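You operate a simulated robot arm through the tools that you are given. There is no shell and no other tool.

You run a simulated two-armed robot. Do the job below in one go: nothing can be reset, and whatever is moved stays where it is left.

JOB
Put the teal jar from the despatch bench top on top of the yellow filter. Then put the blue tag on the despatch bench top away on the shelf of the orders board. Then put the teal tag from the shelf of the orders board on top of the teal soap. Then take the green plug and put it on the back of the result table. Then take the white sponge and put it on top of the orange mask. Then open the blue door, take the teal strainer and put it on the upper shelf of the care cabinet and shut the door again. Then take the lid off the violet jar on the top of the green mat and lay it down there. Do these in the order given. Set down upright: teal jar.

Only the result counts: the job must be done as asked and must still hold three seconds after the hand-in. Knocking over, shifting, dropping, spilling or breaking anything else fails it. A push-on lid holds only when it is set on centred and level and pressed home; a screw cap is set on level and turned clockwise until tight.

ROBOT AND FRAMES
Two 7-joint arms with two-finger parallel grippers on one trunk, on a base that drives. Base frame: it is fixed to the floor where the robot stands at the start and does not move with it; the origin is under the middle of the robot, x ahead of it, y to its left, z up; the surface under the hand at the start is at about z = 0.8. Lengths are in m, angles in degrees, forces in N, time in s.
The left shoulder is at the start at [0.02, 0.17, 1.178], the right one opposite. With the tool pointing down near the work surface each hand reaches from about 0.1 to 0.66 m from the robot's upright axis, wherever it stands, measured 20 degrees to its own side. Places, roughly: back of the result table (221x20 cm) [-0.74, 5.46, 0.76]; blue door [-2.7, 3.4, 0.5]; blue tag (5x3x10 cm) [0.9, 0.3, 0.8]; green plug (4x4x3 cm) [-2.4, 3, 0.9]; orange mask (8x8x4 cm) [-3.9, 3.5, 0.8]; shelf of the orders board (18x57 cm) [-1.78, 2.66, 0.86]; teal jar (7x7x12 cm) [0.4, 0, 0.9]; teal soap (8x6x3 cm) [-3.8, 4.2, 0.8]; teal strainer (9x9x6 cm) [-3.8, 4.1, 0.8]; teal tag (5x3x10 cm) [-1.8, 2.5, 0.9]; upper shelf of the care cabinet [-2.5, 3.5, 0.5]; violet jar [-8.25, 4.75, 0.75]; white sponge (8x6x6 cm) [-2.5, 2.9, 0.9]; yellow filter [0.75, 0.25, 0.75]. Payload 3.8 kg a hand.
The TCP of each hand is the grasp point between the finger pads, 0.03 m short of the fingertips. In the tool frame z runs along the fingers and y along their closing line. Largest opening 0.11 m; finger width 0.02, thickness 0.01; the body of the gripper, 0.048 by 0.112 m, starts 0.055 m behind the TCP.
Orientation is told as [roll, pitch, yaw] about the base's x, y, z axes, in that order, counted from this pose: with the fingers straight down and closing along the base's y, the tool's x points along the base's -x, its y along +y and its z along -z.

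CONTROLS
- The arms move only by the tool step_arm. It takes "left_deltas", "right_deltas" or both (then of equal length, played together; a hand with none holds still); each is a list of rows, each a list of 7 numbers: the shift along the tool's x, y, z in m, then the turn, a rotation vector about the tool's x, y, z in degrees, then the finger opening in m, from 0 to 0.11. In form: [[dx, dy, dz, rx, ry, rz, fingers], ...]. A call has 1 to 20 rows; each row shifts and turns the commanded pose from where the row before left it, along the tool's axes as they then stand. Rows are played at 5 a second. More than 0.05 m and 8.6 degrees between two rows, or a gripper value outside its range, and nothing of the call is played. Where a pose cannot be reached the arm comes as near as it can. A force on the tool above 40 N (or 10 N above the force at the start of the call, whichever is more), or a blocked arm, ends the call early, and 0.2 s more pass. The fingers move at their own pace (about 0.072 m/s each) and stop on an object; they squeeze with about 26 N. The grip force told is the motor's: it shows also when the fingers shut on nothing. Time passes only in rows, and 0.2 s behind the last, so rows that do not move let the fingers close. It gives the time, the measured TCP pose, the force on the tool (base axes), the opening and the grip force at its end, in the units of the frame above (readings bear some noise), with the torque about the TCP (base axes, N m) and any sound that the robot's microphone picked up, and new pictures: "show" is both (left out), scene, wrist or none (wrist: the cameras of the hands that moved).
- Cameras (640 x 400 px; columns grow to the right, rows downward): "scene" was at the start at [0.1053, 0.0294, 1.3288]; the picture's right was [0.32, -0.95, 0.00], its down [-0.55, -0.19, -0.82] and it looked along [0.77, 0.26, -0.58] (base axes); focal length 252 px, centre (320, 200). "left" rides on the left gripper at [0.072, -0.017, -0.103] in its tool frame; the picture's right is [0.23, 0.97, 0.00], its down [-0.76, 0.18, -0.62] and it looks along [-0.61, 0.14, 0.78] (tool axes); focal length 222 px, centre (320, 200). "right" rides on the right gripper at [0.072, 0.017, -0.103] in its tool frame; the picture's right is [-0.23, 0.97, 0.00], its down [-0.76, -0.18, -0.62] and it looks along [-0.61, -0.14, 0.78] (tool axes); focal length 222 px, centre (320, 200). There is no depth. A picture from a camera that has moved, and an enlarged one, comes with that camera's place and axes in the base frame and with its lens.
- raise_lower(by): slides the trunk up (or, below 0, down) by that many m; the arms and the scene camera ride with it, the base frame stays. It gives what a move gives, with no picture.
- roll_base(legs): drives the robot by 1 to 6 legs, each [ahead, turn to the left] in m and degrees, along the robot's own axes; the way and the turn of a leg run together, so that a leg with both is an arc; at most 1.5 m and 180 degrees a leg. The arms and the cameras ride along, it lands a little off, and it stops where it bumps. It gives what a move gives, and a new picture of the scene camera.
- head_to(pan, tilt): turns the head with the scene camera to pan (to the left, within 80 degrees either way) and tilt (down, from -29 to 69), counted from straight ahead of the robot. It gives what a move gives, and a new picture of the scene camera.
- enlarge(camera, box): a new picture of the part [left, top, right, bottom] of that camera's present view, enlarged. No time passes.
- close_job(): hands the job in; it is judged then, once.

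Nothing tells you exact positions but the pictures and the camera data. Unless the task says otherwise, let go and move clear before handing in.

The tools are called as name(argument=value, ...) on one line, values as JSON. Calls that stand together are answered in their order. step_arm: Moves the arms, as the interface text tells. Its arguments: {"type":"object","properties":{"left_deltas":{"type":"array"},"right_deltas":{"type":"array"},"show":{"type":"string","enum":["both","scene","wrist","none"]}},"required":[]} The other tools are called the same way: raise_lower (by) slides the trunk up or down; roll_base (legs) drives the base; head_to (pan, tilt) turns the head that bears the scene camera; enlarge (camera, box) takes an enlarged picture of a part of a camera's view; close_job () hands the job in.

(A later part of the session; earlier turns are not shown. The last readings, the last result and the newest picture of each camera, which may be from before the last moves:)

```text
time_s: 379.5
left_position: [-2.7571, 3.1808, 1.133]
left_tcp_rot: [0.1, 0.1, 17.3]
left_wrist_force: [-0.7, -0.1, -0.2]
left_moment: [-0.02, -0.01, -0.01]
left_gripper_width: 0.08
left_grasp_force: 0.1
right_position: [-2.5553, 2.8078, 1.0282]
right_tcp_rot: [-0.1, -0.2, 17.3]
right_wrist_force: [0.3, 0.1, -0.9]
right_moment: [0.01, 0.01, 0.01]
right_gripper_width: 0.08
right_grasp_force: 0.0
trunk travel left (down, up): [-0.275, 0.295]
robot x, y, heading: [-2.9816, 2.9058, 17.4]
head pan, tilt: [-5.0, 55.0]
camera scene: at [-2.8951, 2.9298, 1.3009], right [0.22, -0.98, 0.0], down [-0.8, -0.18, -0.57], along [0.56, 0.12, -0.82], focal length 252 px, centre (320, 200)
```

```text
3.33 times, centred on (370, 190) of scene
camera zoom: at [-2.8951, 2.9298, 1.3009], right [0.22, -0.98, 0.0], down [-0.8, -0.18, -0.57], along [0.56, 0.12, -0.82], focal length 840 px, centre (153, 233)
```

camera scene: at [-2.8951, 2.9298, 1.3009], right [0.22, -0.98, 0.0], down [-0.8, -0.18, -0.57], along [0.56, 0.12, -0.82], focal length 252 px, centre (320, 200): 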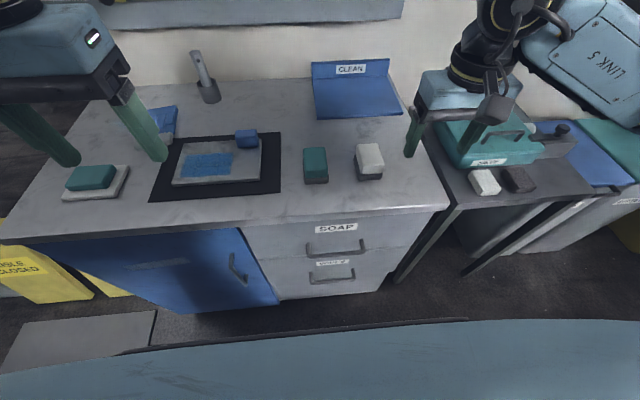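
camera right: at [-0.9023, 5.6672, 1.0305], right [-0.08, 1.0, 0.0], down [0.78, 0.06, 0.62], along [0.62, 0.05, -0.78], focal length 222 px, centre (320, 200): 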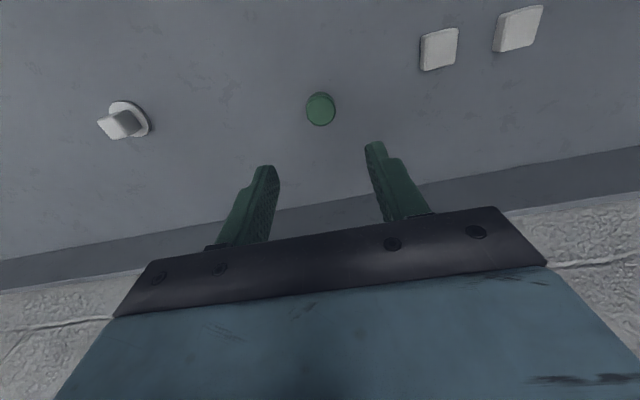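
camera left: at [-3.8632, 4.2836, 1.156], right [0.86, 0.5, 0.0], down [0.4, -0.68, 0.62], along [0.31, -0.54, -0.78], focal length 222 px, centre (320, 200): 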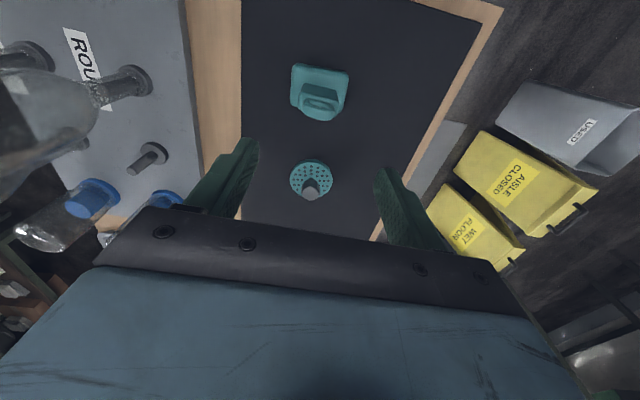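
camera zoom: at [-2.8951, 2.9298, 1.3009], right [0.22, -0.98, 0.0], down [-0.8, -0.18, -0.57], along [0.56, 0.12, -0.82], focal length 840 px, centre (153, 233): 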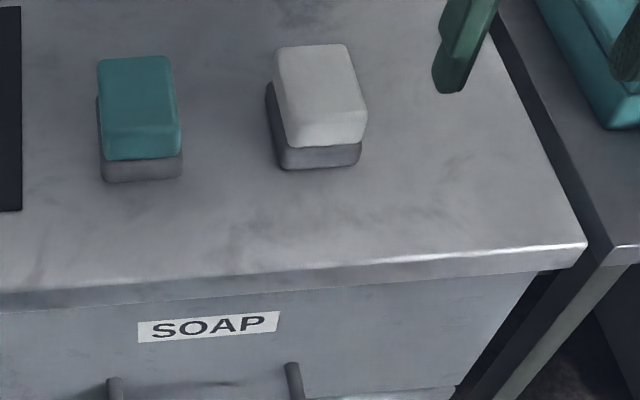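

step_arm(right_deltas=[[-0.0316, 0.0248, 0, 0, 0, 0, 0.09], [-0.0316, 0.0248, 0, 0, 0, 0, 0.09], [-0.0316, 0.0248, 0, 0, 0, 0, 0.09], [0, 0, 0, 0, 0, 0, 0.09]], show="wrist")

enlarge(camera="right", box=[230, 50, 410, 180])

```text
time_s: 380.5
left_position: [-2.758, 3.1799, 1.1325]
left_tcp_rot: [0.1, 0.1, 17.3]
left_wrist_force: [0.7, -0.7, 0.1]
left_moment: [0.0, 0.0, -0.01]
left_gripper_width: 0.0797
left_grasp_force: 0.0
right_position: [-2.4883, 2.9082, 1.029]
right_tcp_rot: [-0.1, -0.2, 17.2]
right_wrist_force: [1.1, -1.1, 0.4]
right_moment: [0.01, 0.01, 0.0]
right_gripper_width: 0.0902
right_grasp_force: 0.1
trunk travel left (down, up): [-0.275, 0.295]
robot x, y, heading: [-2.9869, 2.9092, 17.6]
head pan, tilt: [-5.0, 55.0]
camera right: at [-2.5616, 2.9036, 1.1307], right [-0.07, 1.0, 0.0], down [0.78, 0.06, 0.63], along [0.62, 0.05, -0.78], focal length 222 px, centre (320, 200)
```

right: 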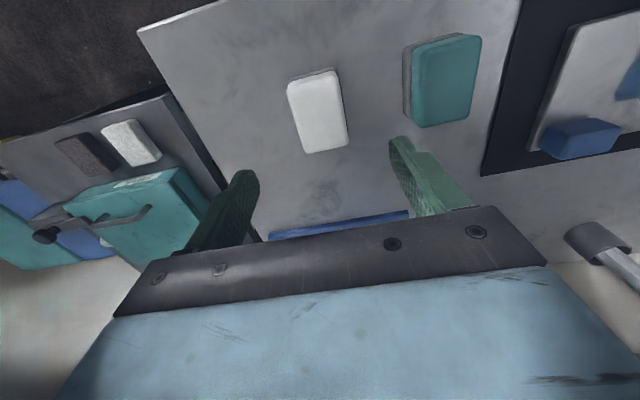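

```text
3.08 times, centred on (320, 115) of right
camera zoom: at [-2.5616, 2.9036, 1.1307], right [-0.07, 1.0, 0.0], down [0.78, 0.06, 0.63], along [0.62, 0.05, -0.78], focal length 684 px, centre (320, 462)
```

zoom: 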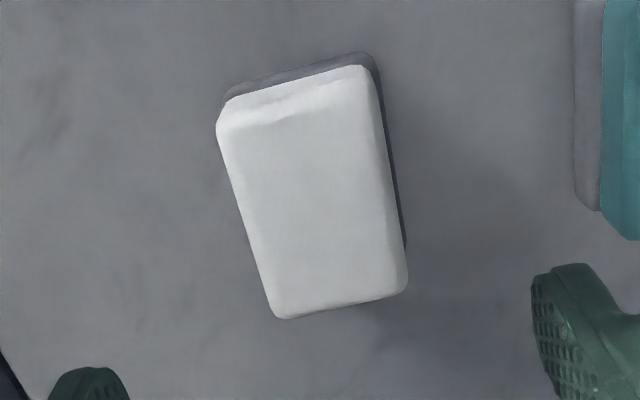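

The hand is squarely over the sponge. I lower and grip it.

step_arm(right_deltas=[[0, 0, 0.045, 0, 0, 0, 0.09], [0, 0, 0.045, 0, 0, 0, 0.09], [0, 0, 0.04, 0, 0, 0, 0.09], [0, 0, 0, 0, 0, 0, 0.09], [0, 0, 0, 0, 0, 0, 0.03], [0, 0, 0, 0, 0, 0, 0.03], [0, 0, 0, 0, 0, 0, 0.03], [0, 0, 0, 0, 0, 0, 0.03]], show="wrist")

step_arm(right_deltas=[[0, 0, -0.02, 0, 0, 0, 0.03], [0, 0, -0.03, 0, 0, 0, 0.03], [0, 0, -0.04, 0, 0, 0, 0.03], [0, 0, -0.045, 0, 0, 0, 0.03], [0, 0, -0.045, 0, 0, 0, 0.03], [0, 0, -0.045, 0, 0, 0, 0.03], [0, 0, 0, 0, 0, 0, 0.03]])

```text
time_s: 382.3
left_position: [-2.7564, 3.1808, 1.1323]
left_tcp_rot: [0.0, 0.2, 17.3]
left_wrist_force: [0.1, 0.8, 0.0]
left_moment: [-0.03, 0.01, 0.01]
left_gripper_width: 0.0803
left_grasp_force: 0.1
right_position: [-2.4867, 2.9081, 0.8985]
right_tcp_rot: [-0.1, 0.0, 17.3]
right_wrist_force: [-0.2, -0.8, 0.2]
right_moment: [0.0, 0.04, 0.01]
right_gripper_width: 0.0541
right_grasp_force: 25.9
trunk travel left (down, up): [-0.275, 0.295]
robot x, y, heading: [-2.9871, 2.9056, 17.7]
head pan, tilt: [-5.0, 55.0]
camera right: at [-2.5611, 2.903, 1.0015], right [-0.07, 1.0, 0.0], down [0.78, 0.06, 0.63], along [0.62, 0.05, -0.78], focal length 222 px, centre (320, 200)
```

right: 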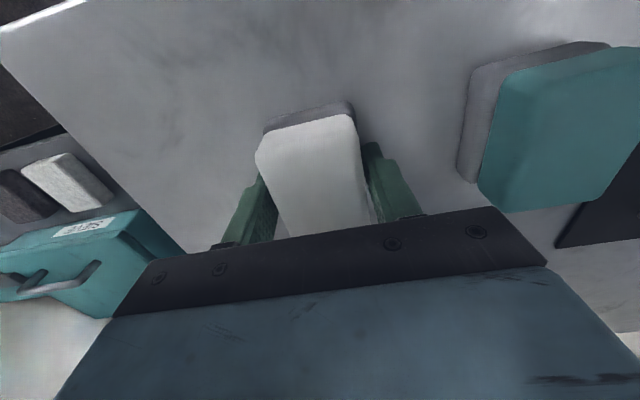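

```text
time_s: 383.9
left_position: [-2.7572, 3.1803, 1.1328]
left_tcp_rot: [0.0, 0.2, 17.3]
left_wrist_force: [0.4, 0.5, -0.1]
left_moment: [0.01, -0.02, -0.01]
left_gripper_width: 0.0801
left_grasp_force: 0.0
right_position: [-2.4883, 2.9068, 1.1233]
right_tcp_rot: [-0.1, 0.0, 17.3]
right_wrist_force: [0.6, -0.7, -0.4]
right_moment: [-0.01, 0.0, -0.03]
right_gripper_width: 0.0541
right_grasp_force: 26.4
trunk travel left (down, up): [-0.275, 0.295]
robot x, y, heading: [-2.9894, 2.9048, 17.2]
head pan, tilt: [-5.0, 55.0]
camera scene: at [-2.8948, 2.9296, 1.3008], right [0.22, -0.98, 0.0], down [-0.8, -0.18, -0.57], along [0.56, 0.12, -0.82], focal length 252 px, centre (320, 200)
camera right: at [-2.5613, 2.9026, 1.2261], right [-0.07, 1.0, 0.0], down [0.78, 0.06, 0.62], along [0.62, 0.05, -0.78], focal length 222 px, centre (320, 200)
```

scene: 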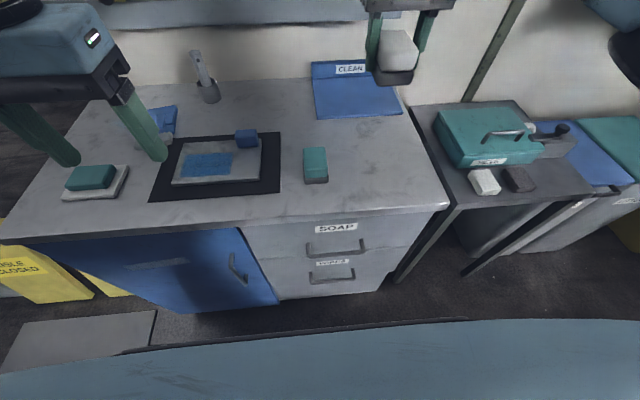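
right: 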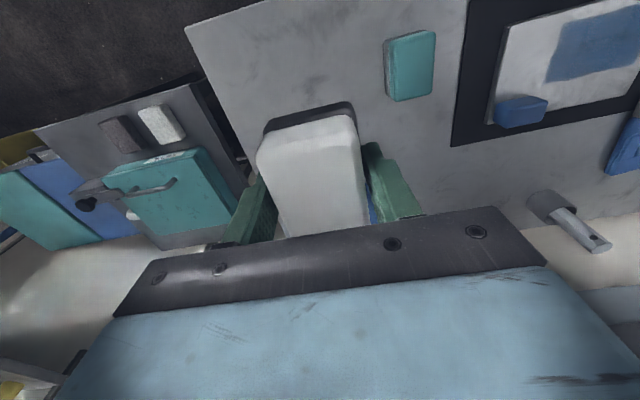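

The sponge is in hand, grey layer included. I raise the trunk, retract, and drive around to the table's south-west corner to reach the orange mask in the tray.

raise_lower(by=0.2)

step_arm(right_deltas=[[0.04, -0.02, 0, 0, 0, 0, 0.03], [0.04, -0.02, 0, 0, 0, 0, 0.03], [0.03, -0.02, 0, 0, 0, 0, 0.03]], show="none")

roll_base(legs=[[-1.16, 0], [0, 98], [0.72, 0], [0, -78]])

head_to(pan=0, tilt=45)

```text
time_s: 386.1
left_position: [-2.7566, 3.181, 1.3324]
left_tcp_rot: [0.0, 0.2, 17.3]
left_wrist_force: [0.4, -0.1, 0.9]
left_moment: [0.01, 0.01, 0.0]
left_gripper_width: 0.0799
left_grasp_force: 0.1
right_position: [-2.4872, 2.9075, 1.3235]
right_tcp_rot: [0.0, -0.1, 17.3]
right_wrist_force: [-0.4, -0.3, -1.0]
right_moment: [0.02, -0.02, -0.01]
right_gripper_width: 0.0539
right_grasp_force: 25.5
trunk travel left (down, up): [-0.475, 0.095]
robot x, y, heading: [-2.9852, 2.9075, 17.5]
head pan, tilt: [-5.0, 55.0]
```

```text
time_s: 386.9
left_position: [-2.7569, 3.1797, 1.3327]
left_tcp_rot: [0.0, 0.1, 17.3]
left_wrist_force: [0.3, -0.2, -0.6]
left_moment: [0.0, 0.0, 0.0]
left_gripper_width: 0.0798
left_grasp_force: 0.1
right_position: [-2.575, 2.8155, 1.3225]
right_tcp_rot: [0.0, -0.2, 17.3]
right_wrist_force: [0.4, -0.7, -1.0]
right_moment: [-0.01, -0.02, 0.02]
right_gripper_width: 0.0538
right_grasp_force: 25.7
trunk travel left (down, up): [-0.475, 0.095]
robot x, y, heading: [-2.9892, 2.9065, 17.8]
head pan, tilt: [-5.0, 55.0]
```

```text
time_s: 403.8
left_position: [-4.3024, 3.5388, 1.3313]
left_tcp_rot: [0.0, 0.3, 38.4]
left_wrist_force: [-0.2, -0.3, 0.3]
left_moment: [0.02, 0.02, -0.04]
left_gripper_width: 0.0803
left_grasp_force: 0.0
right_position: [-4.001, 3.2666, 1.3232]
right_tcp_rot: [-0.2, -0.2, 38.7]
right_wrist_force: [-0.1, -0.1, -0.7]
right_moment: [0.02, -0.03, 0.01]
right_gripper_width: 0.0543
right_grasp_force: 25.1
trunk travel left (down, up): [-0.475, 0.095]
robot x, y, heading: [-4.4195, 3.2027, 38.8]
head pan, tilt: [-5.0, 55.0]
camera scene: at [-4.3402, 3.2541, 1.5008], right [0.56, -0.83, 0.0], down [-0.68, -0.45, -0.57], along [0.48, 0.32, -0.82], focal length 252 px, centre (320, 200)
```

scene: 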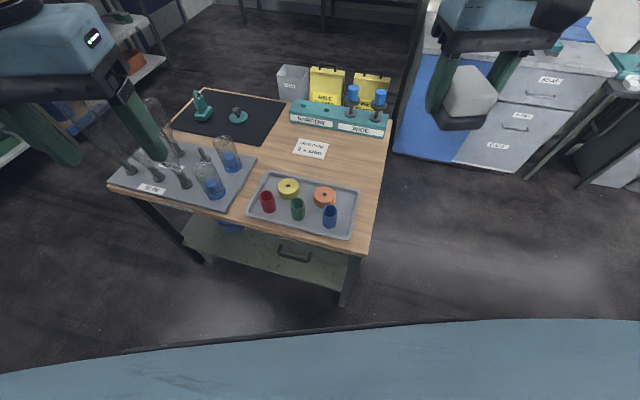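

```text
time_s: 404.6
left_position: [-4.3032, 3.5386, 1.3319]
left_tcp_rot: [0.0, 0.2, 38.5]
left_wrist_force: [-0.3, -0.3, -0.4]
left_moment: [0.0, -0.02, 0.01]
left_gripper_width: 0.0801
left_grasp_force: 0.0
right_position: [-4.0007, 3.2664, 1.3221]
right_tcp_rot: [0.0, -0.1, 38.7]
right_wrist_force: [0.5, 0.2, -0.6]
right_moment: [-0.03, 0.03, 0.0]
right_gripper_width: 0.0541
right_grasp_force: 26.2
trunk travel left (down, up): [-0.475, 0.095]
robot x, y, heading: [-4.4172, 3.1977, 38.9]
head pan, tilt: [0.0, 45.0]
camera scene: at [-4.3368, 3.265, 1.5142], right [0.63, -0.78, 0.0], down [-0.55, -0.44, -0.71], along [0.55, 0.44, -0.71], focal length 252 px, centre (320, 200)
```

scene: 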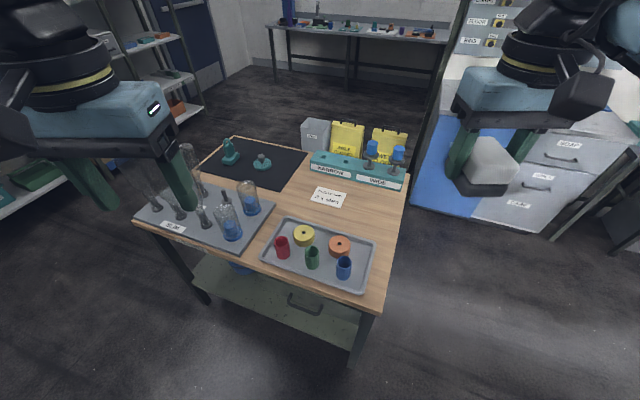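

I see the tray with the orange mask, and the tag still standing on the soap. I enlarge to measure the mask.

enlarge(camera="scene", box=[250, 210, 390, 300])

enlarge(camera="scene", box=[110, 130, 300, 260])

```text
4.44 times, centred on (320, 255) of scene
camera zoom: at [-4.3368, 3.265, 1.5142], right [0.63, -0.78, 0.0], down [-0.55, -0.44, -0.71], along [0.55, 0.44, -0.71], focal length 1120 px, centre (320, -44)
```

zoom: 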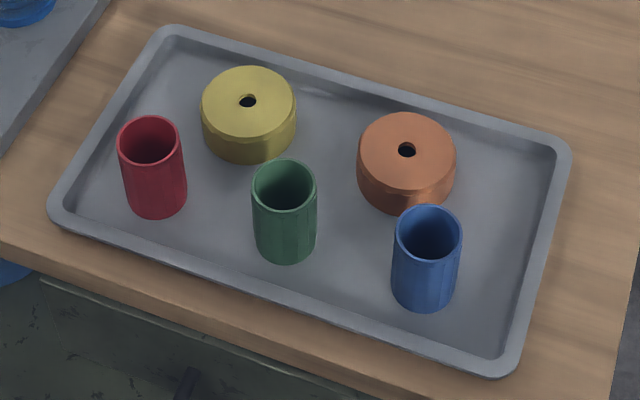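

```text
3.08 times, centred on (205, 195) of scene
camera zoom: at [-4.3368, 3.265, 1.5142], right [0.63, -0.78, 0.0], down [-0.55, -0.44, -0.71], along [0.55, 0.44, -0.71], focal length 775 px, centre (674, 215)
```

zoom: 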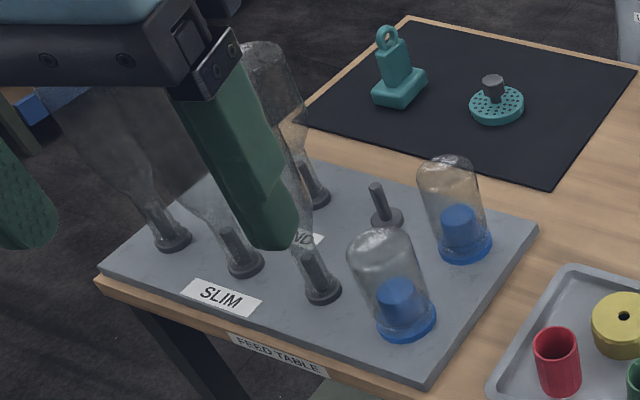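

The orange mask's top is centred near (-3.914, 3.521) at z ≈ 0.82, with a blue cup close by on its west side. I turn the hand so the fingers sit north and south, and move over it.

step_arm(right_deltas=[[0, 0, 0, 0, 0, 7, 0.03], [0, 0, 0, 0, 0, 7, 0.03], [0, 0, 0, 0, 0, 7, 0.03], [-0.0274, 0.036, 0, 0, 0, 0, 0.03], [-0.0274, 0.036, 0, 0, 0, 0, 0.03], [-0.0274, 0.036, 0, 0, 0, 0, 0.03], [-0.0274, 0.036, 0, 0, 0, 0, 0.03], [-0.0274, 0.036, 0, 0, 0, 0, 0.03], [-0.0274, 0.036, 0, 0, 0, 0, 0.03], [0, 0, 0, 0, 0, 0, 0.03]], show="none")

raise_lower(by=-0.2)

step_arm(right_deltas=[[0, 0, 0.045, 0, 0, 0, 0.03], [0, 0, 0.045, 0, 0, 0, 0.03], [0, 0, 0.045, 0, 0, 0, 0.03], [0, 0, 0, 0, 0, 0, 0.03]])

enlarge(camera="scene", box=[220, 150, 420, 300])

```text
time_s: 406.8
left_position: [-4.3012, 3.5374, 1.3318]
left_tcp_rot: [0.1, 0.2, 38.5]
left_wrist_force: [0.0, -0.6, 0.4]
left_moment: [0.02, 0.04, 0.02]
left_gripper_width: 0.0798
left_grasp_force: 0.0
right_position: [-3.9065, 3.5207, 1.3242]
right_tcp_rot: [0.1, -0.2, 17.6]
right_wrist_force: [0.5, -0.4, 0.1]
right_moment: [0.03, 0.04, 0.02]
right_gripper_width: 0.0542
right_grasp_force: 26.1
trunk travel left (down, up): [-0.475, 0.095]
robot x, y, heading: [-4.4185, 3.1993, 38.7]
head pan, tilt: [0.0, 45.0]
```

```text
time_s: 408.9
left_position: [-4.3026, 3.5393, 1.1325]
left_tcp_rot: [-0.1, 0.1, 38.4]
left_wrist_force: [0.2, -0.6, 0.0]
left_moment: [-0.02, 0.01, 0.0]
left_gripper_width: 0.08
left_grasp_force: 0.1
right_position: [-3.9087, 3.5229, 1.1232]
right_tcp_rot: [0.0, -0.2, 17.7]
right_wrist_force: [0.1, 0.7, -0.6]
right_moment: [0.0, -0.01, -0.01]
right_gripper_width: 0.0542
right_grasp_force: 26.4
trunk travel left (down, up): [-0.275, 0.295]
robot x, y, heading: [-4.4155, 3.2019, 38.6]
head pan, tilt: [0.0, 45.0]
```

```text
time_s: 409.9
left_position: [-4.304, 3.5388, 1.1323]
left_tcp_rot: [0.0, 0.1, 38.5]
left_wrist_force: [0.4, -0.1, -0.7]
left_moment: [0.01, -0.03, 0.02]
left_gripper_width: 0.0801
left_grasp_force: 0.2
right_position: [-3.9091, 3.5226, 0.9878]
right_tcp_rot: [0.0, -0.2, 17.6]
right_wrist_force: [0.9, 0.4, 0.2]
right_moment: [-0.01, -0.01, 0.02]
right_gripper_width: 0.054
right_grasp_force: 25.6
trunk travel left (down, up): [-0.275, 0.295]
robot x, y, heading: [-4.4179, 3.1947, 38.8]
head pan, tilt: [0.0, 45.0]
camera scene: at [-4.3372, 3.265, 1.3143], right [0.63, -0.78, 0.0], down [-0.55, -0.44, -0.71], along [0.55, 0.44, -0.71], focal length 252 px, centre (320, 200)
camera right: at [-3.9828, 3.5171, 1.0906], right [-0.08, 1.0, 0.0], down [0.78, 0.06, 0.63], along [0.62, 0.05, -0.78], focal length 222 px, centre (320, 200)
```

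scene: 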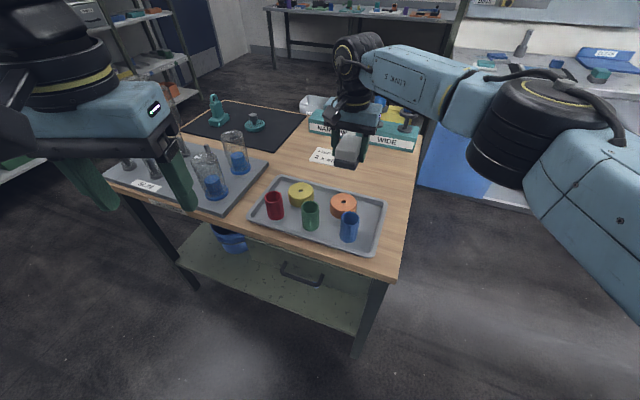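
right: 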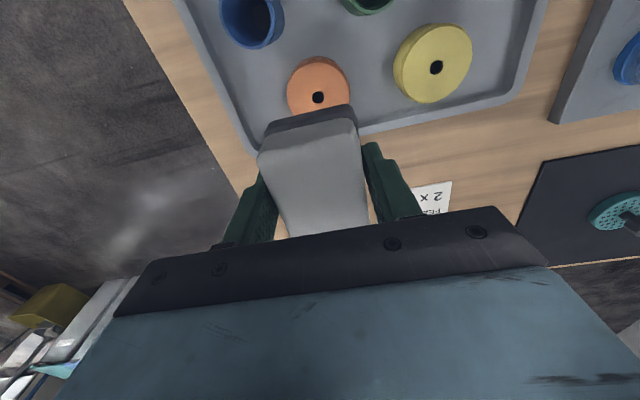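

```text
2.67 times, centred on (320, 225) of scene
camera zoom: at [-4.3372, 3.265, 1.3143], right [0.63, -0.78, 0.0], down [-0.55, -0.44, -0.71], along [0.55, 0.44, -0.71], focal length 672 px, centre (320, 133)
```

zoom: 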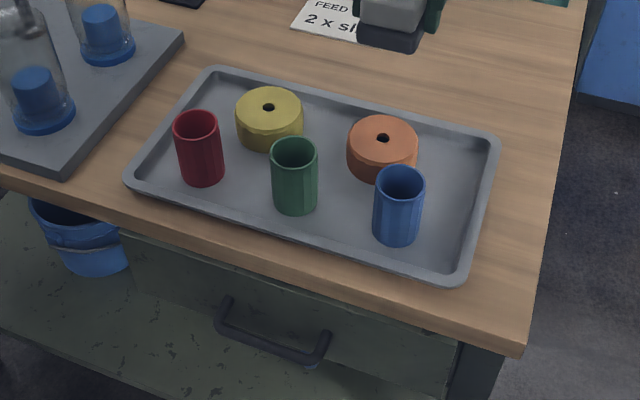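

Aligned within a few millimetres. I lower the sponge onto the mask gently.

step_arm(right_deltas=[[0.003, 0, 0.04, 0, 0, 0, 0.03], [0, 0, 0.04, 0, 0, 0, 0.03], [0, 0, 0.03, 0, 0, 0, 0.03], [0, 0, 0, 0, 0, 0, 0.03]], show="wrist")

step_arm(right_deltas=[[0, 0, 0.003, 0, 0, 0, 0.03], [0, 0, 0.003, 0, 0, 0, 0.03]], show="none")

step_arm(right_deltas=[[0, 0, 0.002, 0, 0, 0, 0.03], [0, 0, 0.002, 0, 0, 0, 0.03]], show="none")

```text
time_s: 410.9
left_position: [-4.3022, 3.5393, 1.1315]
left_tcp_rot: [0.0, 0.2, 38.5]
left_wrist_force: [-0.4, 0.2, -0.2]
left_moment: [0.05, -0.02, 0.0]
left_gripper_width: 0.08
left_grasp_force: 0.1
right_position: [-3.9109, 3.521, 0.8792]
right_tcp_rot: [-0.1, -0.2, 17.7]
right_wrist_force: [0.4, -0.3, -0.5]
right_moment: [-0.02, 0.0, 0.0]
right_gripper_width: 0.0539
right_grasp_force: 25.3
trunk travel left (down, up): [-0.275, 0.295]
robot x, y, heading: [-4.4173, 3.198, 38.9]
head pan, tilt: [0.0, 45.0]
camera right: at [-3.9847, 3.5162, 0.9809], right [-0.08, 1.0, 0.0], down [0.78, 0.06, 0.63], along [0.62, 0.05, -0.78], focal length 222 px, centre (320, 200)
```

right: 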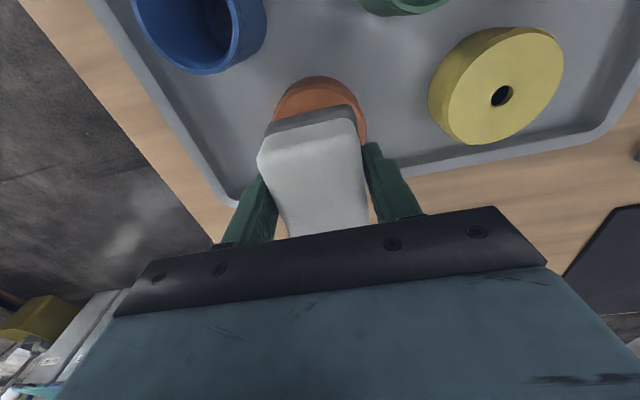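

```text
time_s: 411.5
left_position: [-4.3033, 3.5389, 1.1323]
left_tcp_rot: [0.0, 0.2, 38.5]
left_wrist_force: [-0.2, -0.5, 0.0]
left_moment: [0.01, 0.03, -0.01]
left_gripper_width: 0.0801
left_grasp_force: 0.0
right_position: [-3.9114, 3.5219, 0.8737]
right_tcp_rot: [0.1, -0.1, 17.6]
right_wrist_force: [-0.1, 0.0, 0.1]
right_moment: [0.03, 0.0, 0.01]
right_gripper_width: 0.0542
right_grasp_force: 26.1
trunk travel left (down, up): [-0.275, 0.295]
robot x, y, heading: [-4.4185, 3.1994, 38.8]
head pan, tilt: [0.0, 45.0]
```

```text
time_s: 412.1
left_position: [-4.3028, 3.5392, 1.1323]
left_tcp_rot: [0.1, 0.2, 38.5]
left_wrist_force: [0.3, 0.4, 0.2]
left_moment: [-0.02, -0.03, 0.01]
left_gripper_width: 0.0799
left_grasp_force: 0.1
right_position: [-3.9118, 3.5221, 0.8693]
right_tcp_rot: [0.1, -0.3, 17.6]
right_wrist_force: [0.0, 0.2, -0.2]
right_moment: [-0.01, -0.02, 0.0]
right_gripper_width: 0.054
right_grasp_force: 26.3
trunk travel left (down, up): [-0.275, 0.295]
robot x, y, heading: [-4.4176, 3.1982, 38.8]
head pan, tilt: [0.0, 45.0]
```

step_arm(right_deltas=[[0.004, 0, 0.002, 0, 0, 0, 0.03], [0, 0, 0.002, 0, 0, 0, 0.03]], show="none")

step_arm(right_deltas=[[0, 0, 0.002, 0, 0, 0, 0.03], [0, 0, 0.001, 0, 0, 0, 0.03]], show="none")

step_arm(right_deltas=[[0, 0, 0.002, 0, 0, 0, 0.03], [0, 0, 0, 0, 0, 0, 0.03]], show="none")

```text
time_s: 412.7
left_position: [-4.3027, 3.5386, 1.1328]
left_tcp_rot: [0.0, 0.2, 38.5]
left_wrist_force: [0.4, 0.6, 0.9]
left_moment: [0.0, -0.02, -0.04]
left_gripper_width: 0.08
left_grasp_force: 0.1
right_position: [-3.9146, 3.5199, 0.8643]
right_tcp_rot: [0.1, -0.1, 17.6]
right_wrist_force: [-0.1, 0.6, -2.7]
right_moment: [-0.01, -0.02, 0.0]
right_gripper_width: 0.0541
right_grasp_force: 26.1
trunk travel left (down, up): [-0.275, 0.295]
robot x, y, heading: [-4.419, 3.1983, 38.6]
head pan, tilt: [0.0, 45.0]
```

```text
time_s: 413.3
left_position: [-4.3024, 3.5385, 1.1316]
left_tcp_rot: [0.0, 0.1, 38.5]
left_wrist_force: [0.3, -0.8, 0.0]
left_moment: [-0.01, 0.01, -0.02]
left_gripper_width: 0.08
left_grasp_force: 0.0
right_position: [-3.9155, 3.5199, 0.8616]
right_tcp_rot: [0.0, -0.2, 17.7]
right_wrist_force: [1.1, -0.4, -0.5]
right_moment: [0.03, 0.03, 0.0]
right_gripper_width: 0.0542
right_grasp_force: 26.4
trunk travel left (down, up): [-0.275, 0.295]
robot x, y, heading: [-4.4149, 3.2, 39.0]
head pan, tilt: [0.0, 45.0]
```

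```text
time_s: 413.9
left_position: [-4.3028, 3.5381, 1.1323]
left_tcp_rot: [0.1, 0.2, 38.5]
left_wrist_force: [0.2, 0.3, 0.0]
left_moment: [0.02, -0.05, -0.02]
left_gripper_width: 0.0801
left_grasp_force: 0.0
right_position: [-3.9147, 3.5197, 0.8605]
right_tcp_rot: [0.0, -0.2, 17.7]
right_wrist_force: [0.1, -0.9, -0.5]
right_moment: [0.03, 0.03, 0.0]
right_gripper_width: 0.054
right_grasp_force: 26.0
trunk travel left (down, up): [-0.275, 0.295]
robot x, y, heading: [-4.4167, 3.1986, 38.6]
head pan, tilt: [0.0, 45.0]
```

step_arm(right_deltas=[[0, 0, 0.002, 0, 0, 0, 0.03], [0, 0, 0, 0, 0, 0, 0.03]], show="none")

step_arm(right_deltas=[[0, 0, 0.002, 0, 0, 0, 0.03], [0, 0, 0, 0, 0, 0, 0.03]], show="none")

step_arm(right_deltas=[[0, 0, 0.002, 0, 0, 0, 0.03], [0, 0, 0, 0, 0, 0, 0.03]])

```text
time_s: 414.5
left_position: [-4.3025, 3.5392, 1.1324]
left_tcp_rot: [0.0, 0.2, 38.5]
left_wrist_force: [-0.2, -0.2, -0.2]
left_moment: [0.01, -0.01, -0.02]
left_gripper_width: 0.0801
left_grasp_force: 0.0
right_position: [-3.9154, 3.5192, 0.8578]
right_tcp_rot: [0.0, -0.2, 17.6]
right_wrist_force: [-1.3, 0.0, -1.3]
right_moment: [0.0, 0.01, -0.02]
right_gripper_width: 0.0539
right_grasp_force: 25.8
trunk travel left (down, up): [-0.275, 0.295]
robot x, y, heading: [-4.4166, 3.1988, 38.5]
head pan, tilt: [0.0, 45.0]
```

```text
time_s: 415.1
left_position: [-4.304, 3.5378, 1.1325]
left_tcp_rot: [-0.1, 0.1, 38.6]
left_wrist_force: [0.4, 0.4, -0.1]
left_moment: [-0.03, -0.03, 0.03]
left_gripper_width: 0.0799
left_grasp_force: 0.1
right_position: [-3.9155, 3.5195, 0.8575]
right_tcp_rot: [0.2, -0.3, 17.6]
right_wrist_force: [0.0, 0.5, 7.9]
right_moment: [-0.1, -0.02, -0.02]
right_gripper_width: 0.0539
right_grasp_force: 26.1
trunk travel left (down, up): [-0.275, 0.295]
robot x, y, heading: [-4.4179, 3.2028, 39.2]
head pan, tilt: [0.0, 45.0]
```

```text
time_s: 415.7
left_position: [-4.304, 3.5378, 1.1326]
left_tcp_rot: [-0.1, 0.1, 38.5]
left_wrist_force: [-0.2, -0.4, -1.1]
left_moment: [-0.03, -0.03, 0.03]
left_gripper_width: 0.0799
left_grasp_force: 0.0
right_position: [-3.9143, 3.5209, 0.856]
right_tcp_rot: [0.1, -0.4, 17.6]
right_wrist_force: [2.1, 0.6, 23.0]
right_moment: [-0.41, 0.02, -0.01]
right_gripper_width: 0.0539
right_grasp_force: 25.2
trunk travel left (down, up): [-0.275, 0.295]
robot x, y, heading: [-4.419, 3.2005, 38.8]
head pan, tilt: [0.0, 45.0]
camera scene: at [-4.3384, 3.264, 1.3146], right [0.63, -0.78, 0.0], down [-0.55, -0.44, -0.71], along [0.55, 0.44, -0.71], focal length 252 px, centre (320, 200)
camera right: at [-3.9893, 3.5151, 0.9585], right [-0.08, 1.0, 0.0], down [0.78, 0.06, 0.63], along [0.63, 0.05, -0.78], focal length 222 px, centre (320, 200)
```

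scene: 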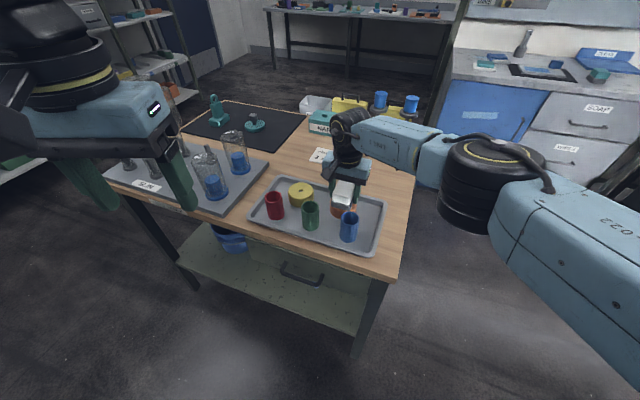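
right: 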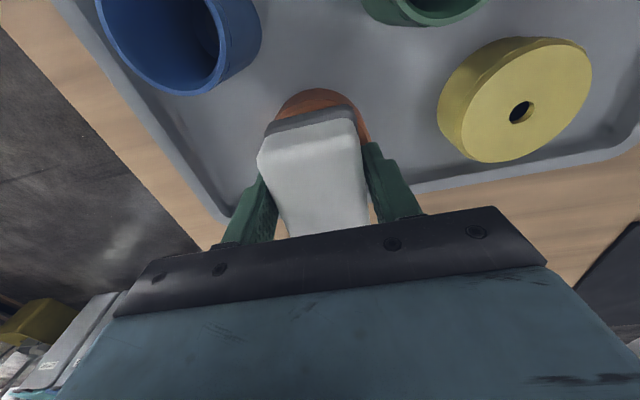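

Contact felt on the mask. I ease up, release and rise.

step_arm(right_deltas=[[0, 0, -0.003, 0, 0, 0, 0.03], [0, 0, 0, 0, 0, 0, 0.06], [0, 0, 0, 0, 0, 0, 0.075], [0, 0, 0, 0, 0, 0, 0.08], [0, 0, 0, 0, 0, 0, 0.08], [0, 0, -0.02, 0, 0, 0, 0.08], [0, 0, -0.03, 0, 0, 0, 0.08], [0, 0, -0.04, 0, 0, 0, 0.08], [0, 0, -0.045, 0, 0, 0, 0.08], [0, 0, -0.045, 0, 0, 0, 0.08], [0, 0, 0, 0, 0, 0, 0.08]])

enlarge(camera="scene", box=[220, 150, 420, 300])

```text
time_s: 418.1
left_position: [-4.303, 3.5385, 1.1322]
left_tcp_rot: [0.1, 0.2, 38.5]
left_wrist_force: [0.1, -0.4, 0.8]
left_moment: [-0.02, 0.0, -0.06]
left_gripper_width: 0.0799
left_grasp_force: 0.0
right_position: [-3.916, 3.5201, 1.0366]
right_tcp_rot: [0.0, -0.1, 17.6]
right_wrist_force: [-0.3, 0.5, 0.5]
right_moment: [-0.02, 0.01, -0.02]
right_gripper_width: 0.08
right_grasp_force: 0.0
trunk travel left (down, up): [-0.275, 0.295]
robot x, y, heading: [-4.4155, 3.2001, 38.4]
head pan, tilt: [0.0, 45.0]
camera scene: at [-4.3366, 3.2651, 1.3142], right [0.63, -0.78, 0.0], down [-0.55, -0.44, -0.71], along [0.55, 0.44, -0.71], focal length 252 px, centre (320, 200)
camera right: at [-3.9888, 3.5156, 1.1388], right [-0.08, 1.0, 0.0], down [0.78, 0.06, 0.63], along [0.62, 0.05, -0.78], focal length 222 px, centre (320, 200)
```

scene: 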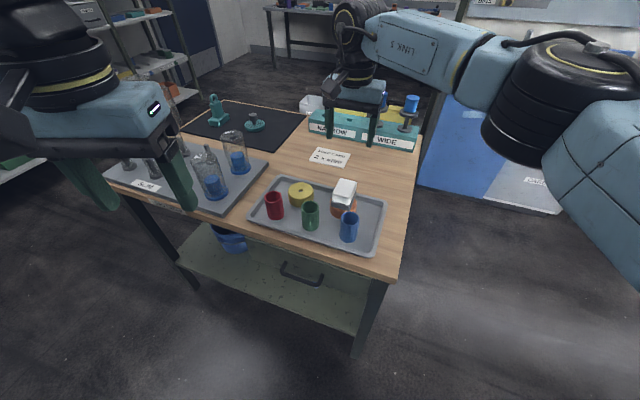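
right: 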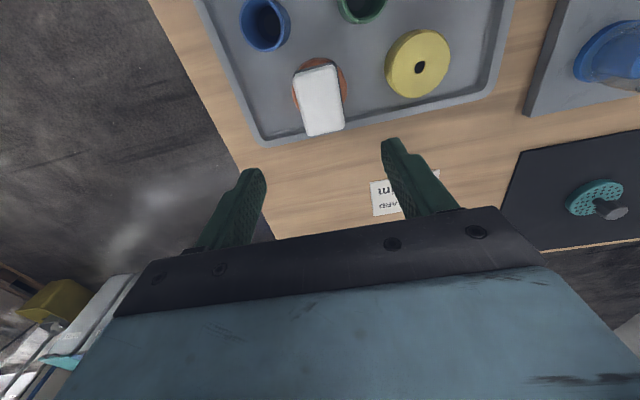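

```text
2.67 times, centred on (320, 225) of scene
camera zoom: at [-4.3366, 3.2651, 1.3142], right [0.63, -0.78, 0.0], down [-0.55, -0.44, -0.71], along [0.55, 0.44, -0.71], focal length 672 px, centre (320, 133)
```

zoom: 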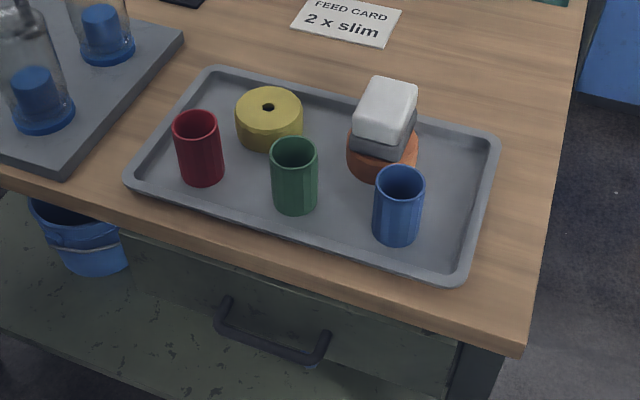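

The sponge sits on the orange mask. Next the strainer: I retract, raise the trunk and drive round to the table's north side to pick it up.

raise_lower(by=0.2)

step_arm(right_deltas=[[0.04, -0.02, 0, 0, 0, -7, 0.08], [0.04, -0.02, 0, 0, 0, -7, 0.08], [0.04, -0.02, 0, 0, 0, -7, 0.08], [0.02, -0.02, 0, 0, 0, 0, 0.08]], show="none")

roll_base(legs=[[0, 69], [1.5, 0], [0.1, 0], [0, -90], [0.66, 0], [0, -45]])

```text
time_s: 420.3
left_position: [-4.3021, 3.5386, 1.3329]
left_tcp_rot: [0.0, 0.2, 38.5]
left_wrist_force: [-0.5, -0.5, -0.9]
left_moment: [0.04, 0.03, 0.02]
left_gripper_width: 0.0801
left_grasp_force: 0.0
right_position: [-3.915, 3.5211, 1.2356]
right_tcp_rot: [0.1, -0.1, 17.6]
right_wrist_force: [0.2, -0.6, 1.0]
right_moment: [0.01, 0.01, 0.01]
right_gripper_width: 0.0801
right_grasp_force: 0.2
trunk travel left (down, up): [-0.475, 0.095]
robot x, y, heading: [-4.4128, 3.2029, 38.5]
head pan, tilt: [0.0, 45.0]
```

```text
time_s: 421.3
left_position: [-4.3027, 3.5388, 1.3319]
left_tcp_rot: [0.0, 0.1, 38.5]
left_wrist_force: [0.0, -0.5, 0.2]
left_moment: [-0.03, 0.01, 0.03]
left_gripper_width: 0.0802
left_grasp_force: 0.1
right_position: [-4.001, 3.3877, 1.2352]
right_tcp_rot: [0.0, -0.1, 38.6]
right_wrist_force: [-0.5, 0.0, 0.3]
right_moment: [0.04, 0.0, 0.01]
right_gripper_width: 0.0801
right_grasp_force: 0.0
trunk travel left (down, up): [-0.475, 0.095]
robot x, y, heading: [-4.4196, 3.1976, 38.8]
head pan, tilt: [0.0, 45.0]
```

```text
time_s: 441.6
left_position: [-3.9294, 4.9732, 1.3313]
left_tcp_rot: [0.0, 0.2, -27.3]
left_wrist_force: [-0.7, 0.1, 0.4]
left_moment: [0.0, 0.01, 0.0]
left_gripper_width: 0.0799
left_grasp_force: 0.1
right_position: [-3.944, 4.6363, 1.2357]
right_tcp_rot: [0.0, -0.2, -27.4]
right_wrist_force: [-1.3, 0.2, 0.1]
right_moment: [0.02, 0.02, 0.03]
right_gripper_width: 0.0801
right_grasp_force: 0.1
trunk travel left (down, up): [-0.475, 0.095]
robot x, y, heading: [-4.2865, 4.9441, -27.2]
head pan, tilt: [0.0, 45.0]
camera scene: at [-4.1941, 4.893, 1.5143], right [-0.46, -0.89, 0.0], down [-0.63, 0.32, -0.71], along [0.63, -0.32, -0.71], focal length 252 px, centre (320, 200)
```

scene: 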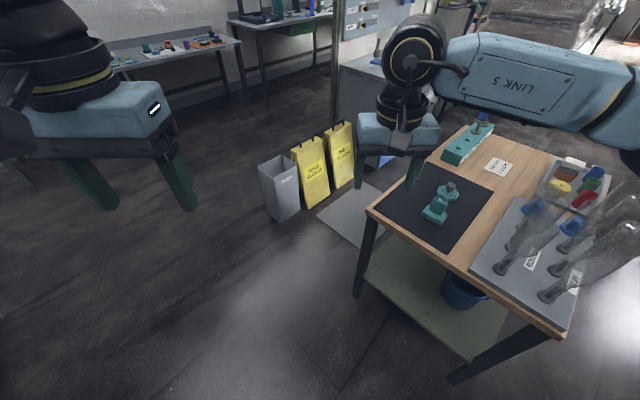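

roll_base(legs=[[0.5, 0]])

head_to(pan=-40, tilt=50)

enlarge(camera="scene", box=[220, 120, 420, 270])

```text
time_s: 444.6
left_position: [-3.49, 4.7487, 1.3327]
left_tcp_rot: [0.0, 0.2, -27.2]
left_wrist_force: [-0.2, -0.2, 0.0]
left_moment: [0.01, 0.01, 0.02]
left_gripper_width: 0.0803
left_grasp_force: 0.0
right_position: [-3.5037, 4.412, 1.2365]
right_tcp_rot: [-0.1, -0.2, -27.2]
right_wrist_force: [-0.2, 0.8, -1.1]
right_moment: [0.0, 0.04, 0.01]
right_gripper_width: 0.0798
right_grasp_force: 0.1
trunk travel left (down, up): [-0.475, 0.095]
robot x, y, heading: [-3.8485, 4.7142, -27.2]
head pan, tilt: [0.0, 45.0]
camera scene: at [-3.7547, 4.6687, 1.5143], right [-0.45, -0.89, 0.0], down [-0.63, 0.32, -0.71], along [0.63, -0.32, -0.71], focal length 252 px, centre (320, 200)
```

scene: 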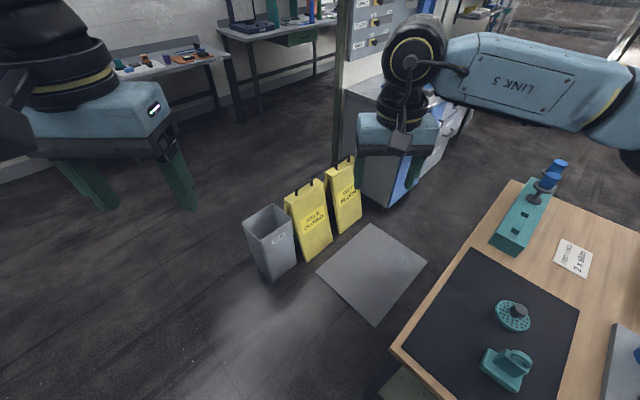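

```text
time_s: 445.6
left_position: [-3.4911, 4.7488, 1.3321]
left_tcp_rot: [0.0, 0.2, -27.3]
left_wrist_force: [-0.1, -0.1, 0.5]
left_moment: [0.03, -0.02, -0.02]
left_gripper_width: 0.08
left_grasp_force: 0.1
right_position: [-3.5036, 4.4129, 1.2354]
right_tcp_rot: [-0.2, -0.2, -27.1]
right_wrist_force: [0.4, -1.0, 1.4]
right_moment: [0.02, -0.01, -0.01]
right_gripper_width: 0.08
right_grasp_force: 0.0
trunk travel left (down, up): [-0.475, 0.095]
robot x, y, heading: [-3.8471, 4.7167, -26.6]
head pan, tilt: [-40.0, 50.0]
camera scene: at [-3.7971, 4.6349, 1.5073], right [-0.92, -0.39, 0.0], down [-0.3, 0.71, -0.64], along [0.25, -0.59, -0.77], focal length 252 px, centre (320, 200)
```

scene: 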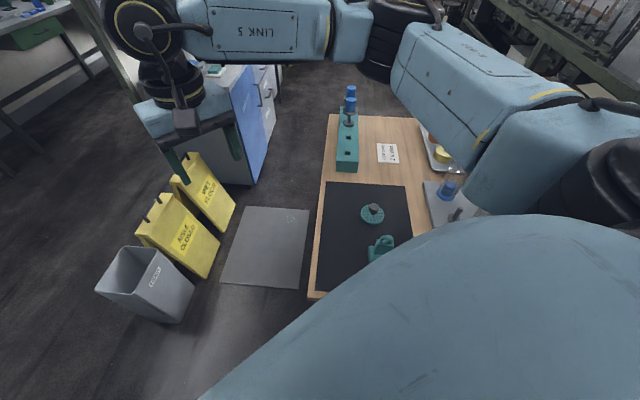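

```text
2.67 times, centred on (320, 195) of scene
camera zoom: at [-3.7971, 4.6349, 1.5073], right [-0.92, -0.39, 0.0], down [-0.3, 0.71, -0.64], along [0.25, -0.59, -0.77], focal length 672 px, centre (320, 213)
```

zoom: 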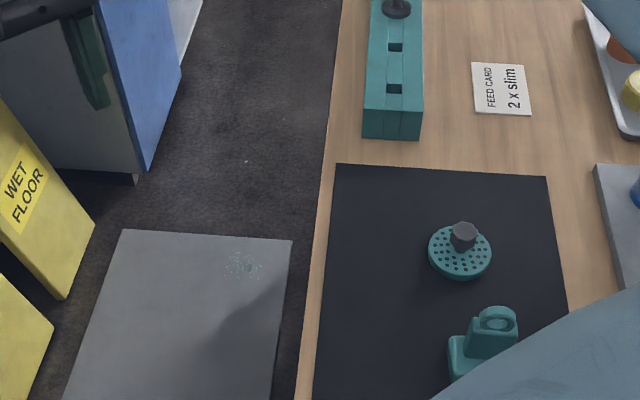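

Strainer centre is about (-3.76, 4.084). I turn the right hand, lower the trunk and swing it over, staying above the tag.

step_arm(right_deltas=[[0, 0, 0, 0, 0, 7.5, 0.08], [0, 0, 0, 0, 0, 7.5, 0.08], [0, 0, 0, 0, 0, 7.5, 0.08], [0, 0, 0, 0, 0, 7.5, 0.08], [0, 0, 0, 0, 0, 7.5, 0.08], [0, 0, 0, 0, 0, 7.5, 0.08], [0, 0, 0, 0, 0, 0, 0.08]], show="none")

raise_lower(by=-0.15)

step_arm(right_deltas=[[-0.0234, -0.0345, 0, 0, 0, 0, 0.08], [-0.0234, -0.0345, 0, 0, 0, 0, 0.08], [-0.0234, -0.0345, 0, 0, 0, 0, 0.08], [-0.0234, -0.0345, 0, 0, 0, 0, 0.08], [-0.0234, -0.0345, 0, 0, 0, 0, 0.08], [-0.0234, -0.0345, 0, 0, 0, 0, 0.08], [-0.0234, -0.0345, 0, 0, 0, 0, 0.08], [-0.0234, -0.0345, 0, 0, 0, 0, 0.08], [-0.0234, -0.0345, 0, 0, 0, 0, 0.08], [-0.0234, -0.0345, 0, 0, 0, 0, 0.08], [0, 0, 0, 0, 0, 0, 0.08]])

```text
time_s: 447.2
left_position: [-3.4907, 4.7501, 1.332]
left_tcp_rot: [0.0, 0.2, -27.4]
left_wrist_force: [0.4, -0.7, 0.0]
left_moment: [0.0, -0.01, 0.0]
left_gripper_width: 0.08
left_grasp_force: 0.1
right_position: [-3.5048, 4.4118, 1.2362]
right_tcp_rot: [0.1, -0.2, -72.2]
right_wrist_force: [-0.4, 0.4, 0.2]
right_moment: [0.02, -0.01, -0.01]
right_gripper_width: 0.0798
right_grasp_force: 0.0
trunk travel left (down, up): [-0.475, 0.095]
robot x, y, heading: [-3.8446, 4.7165, -26.8]
head pan, tilt: [-40.0, 50.0]
```

```text
time_s: 449.0
left_position: [-3.4905, 4.7492, 1.1823]
left_tcp_rot: [0.1, 0.1, -27.2]
left_wrist_force: [-0.5, -0.8, -0.7]
left_moment: [0.0, 0.0, -0.02]
left_gripper_width: 0.0799
left_grasp_force: 0.2
right_position: [-3.5047, 4.4112, 1.0868]
right_tcp_rot: [0.1, -0.1, -72.1]
right_wrist_force: [-0.2, -0.1, -0.4]
right_moment: [0.0, -0.02, 0.0]
right_gripper_width: 0.0801
right_grasp_force: 0.1
trunk travel left (down, up): [-0.325, 0.245]
robot x, y, heading: [-3.8439, 4.7125, -26.9]
head pan, tilt: [-40.0, 50.0]
```

```text
time_s: 451.4
left_position: [-3.4899, 4.7496, 1.1818]
left_tcp_rot: [0.0, 0.2, -27.2]
left_wrist_force: [0.1, -0.4, -0.3]
left_moment: [0.0, 0.02, -0.03]
left_gripper_width: 0.0796
left_grasp_force: 0.2
right_position: [-3.761, 4.0836, 1.0868]
right_tcp_rot: [0.1, -0.2, -72.2]
right_wrist_force: [-0.5, -0.8, 0.2]
right_moment: [0.03, 0.05, 0.01]
right_gripper_width: 0.0799
right_grasp_force: 0.0
trunk travel left (down, up): [-0.325, 0.245]
robot x, y, heading: [-3.8486, 4.7124, -27.2]
head pan, tilt: [-40.0, 50.0]
camera scene: at [-3.7969, 4.6352, 1.3573], right [-0.92, -0.39, 0.0], down [-0.3, 0.71, -0.64], along [0.25, -0.59, -0.77], focal length 252 px, centre (320, 200)
camera right: at [-3.7664, 4.1584, 1.1894], right [1.0, 0.08, 0.0], down [0.06, -0.78, 0.63], along [0.05, -0.62, -0.78], focal length 222 px, centre (320, 200)
```

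scene: 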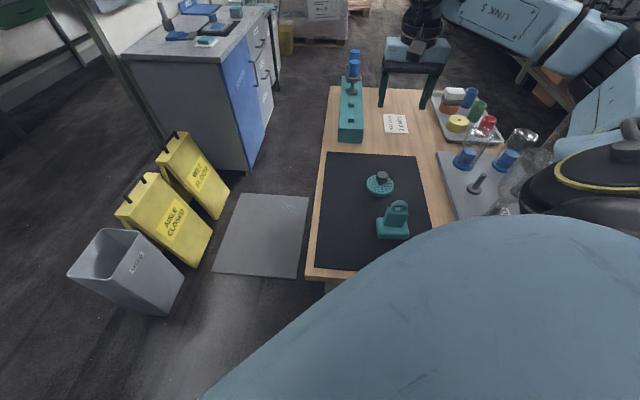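
right: 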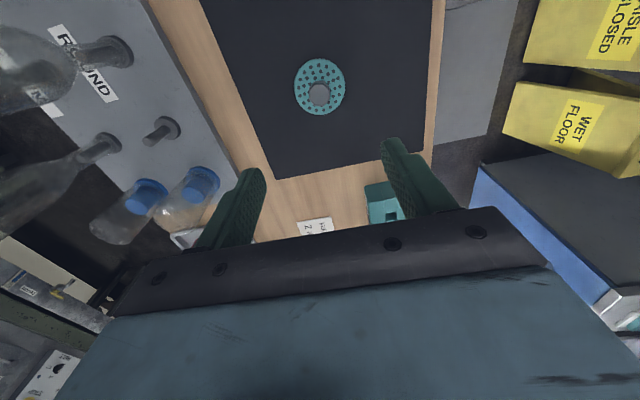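

The knob of the strainer is centred below. I descend around the knob.

step_arm(right_deltas=[[-0.006, 0, 0.045, 0, 0, 0, 0.065], [0, 0, 0.045, 0, 0, 0, 0.065], [0, 0, 0.045, 0, 0, 0, 0.065], [0, 0, 0.045, 0, 0, 0, 0.065], [0, 0, 0.035, 0, 0, 0, 0.065], [0, 0, 0, 0, 0, 0, 0.065]])

enlarge(camera="right", box=[220, 60, 420, 220])

```text
time_s: 452.8
left_position: [-3.4912, 4.7487, 1.1812]
left_tcp_rot: [0.0, 0.1, -27.3]
left_wrist_force: [-0.7, -0.1, -0.1]
left_moment: [-0.02, 0.02, 0.01]
left_gripper_width: 0.08
left_grasp_force: 0.1
right_position: [-3.7584, 4.0761, 0.8706]
right_tcp_rot: [0.1, -0.2, -72.2]
right_wrist_force: [1.1, 0.1, 0.9]
right_moment: [-0.01, 0.03, 0.0]
right_gripper_width: 0.065
right_grasp_force: 0.1
trunk travel left (down, up): [-0.325, 0.245]
robot x, y, heading: [-3.8464, 4.7153, -26.9]
head pan, tilt: [-40.0, 50.0]
camera scene: at [-3.7974, 4.6351, 1.3574], right [-0.92, -0.39, 0.0], down [-0.3, 0.71, -0.64], along [0.25, -0.59, -0.77], focal length 252 px, centre (320, 200)
camera right: at [-3.764, 4.1523, 0.9728], right [1.0, 0.08, 0.0], down [0.06, -0.78, 0.63], along [0.05, -0.62, -0.78], focal length 222 px, centre (320, 200)
```

scene: 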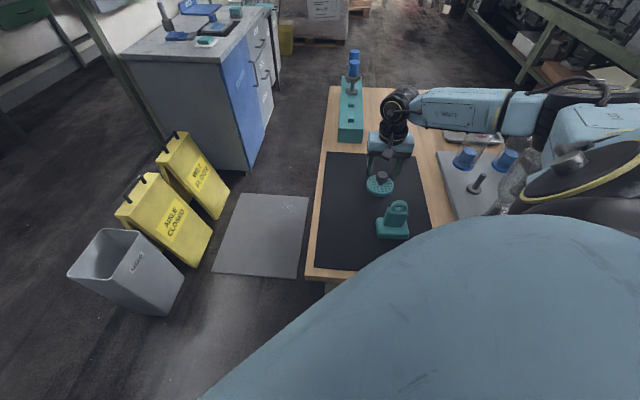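
right: 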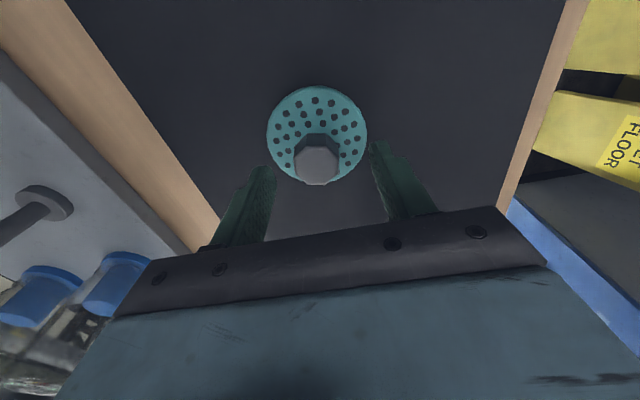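

```text
2.50 times, centred on (320, 140) of right
camera zoom: at [-3.764, 4.1523, 0.9728], right [1.0, 0.08, 0.0], down [0.06, -0.78, 0.63], along [0.05, -0.62, -0.78], focal length 555 px, centre (320, 350)
```

zoom: 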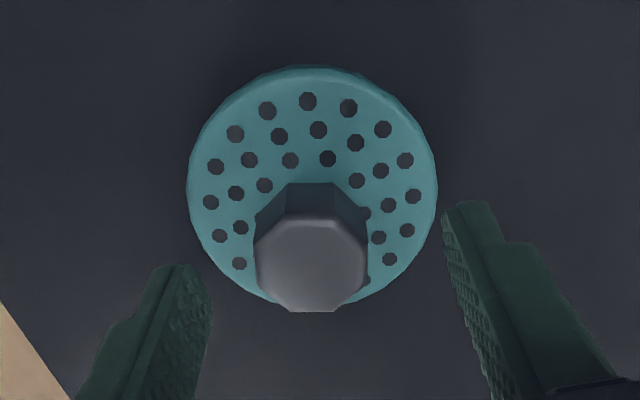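

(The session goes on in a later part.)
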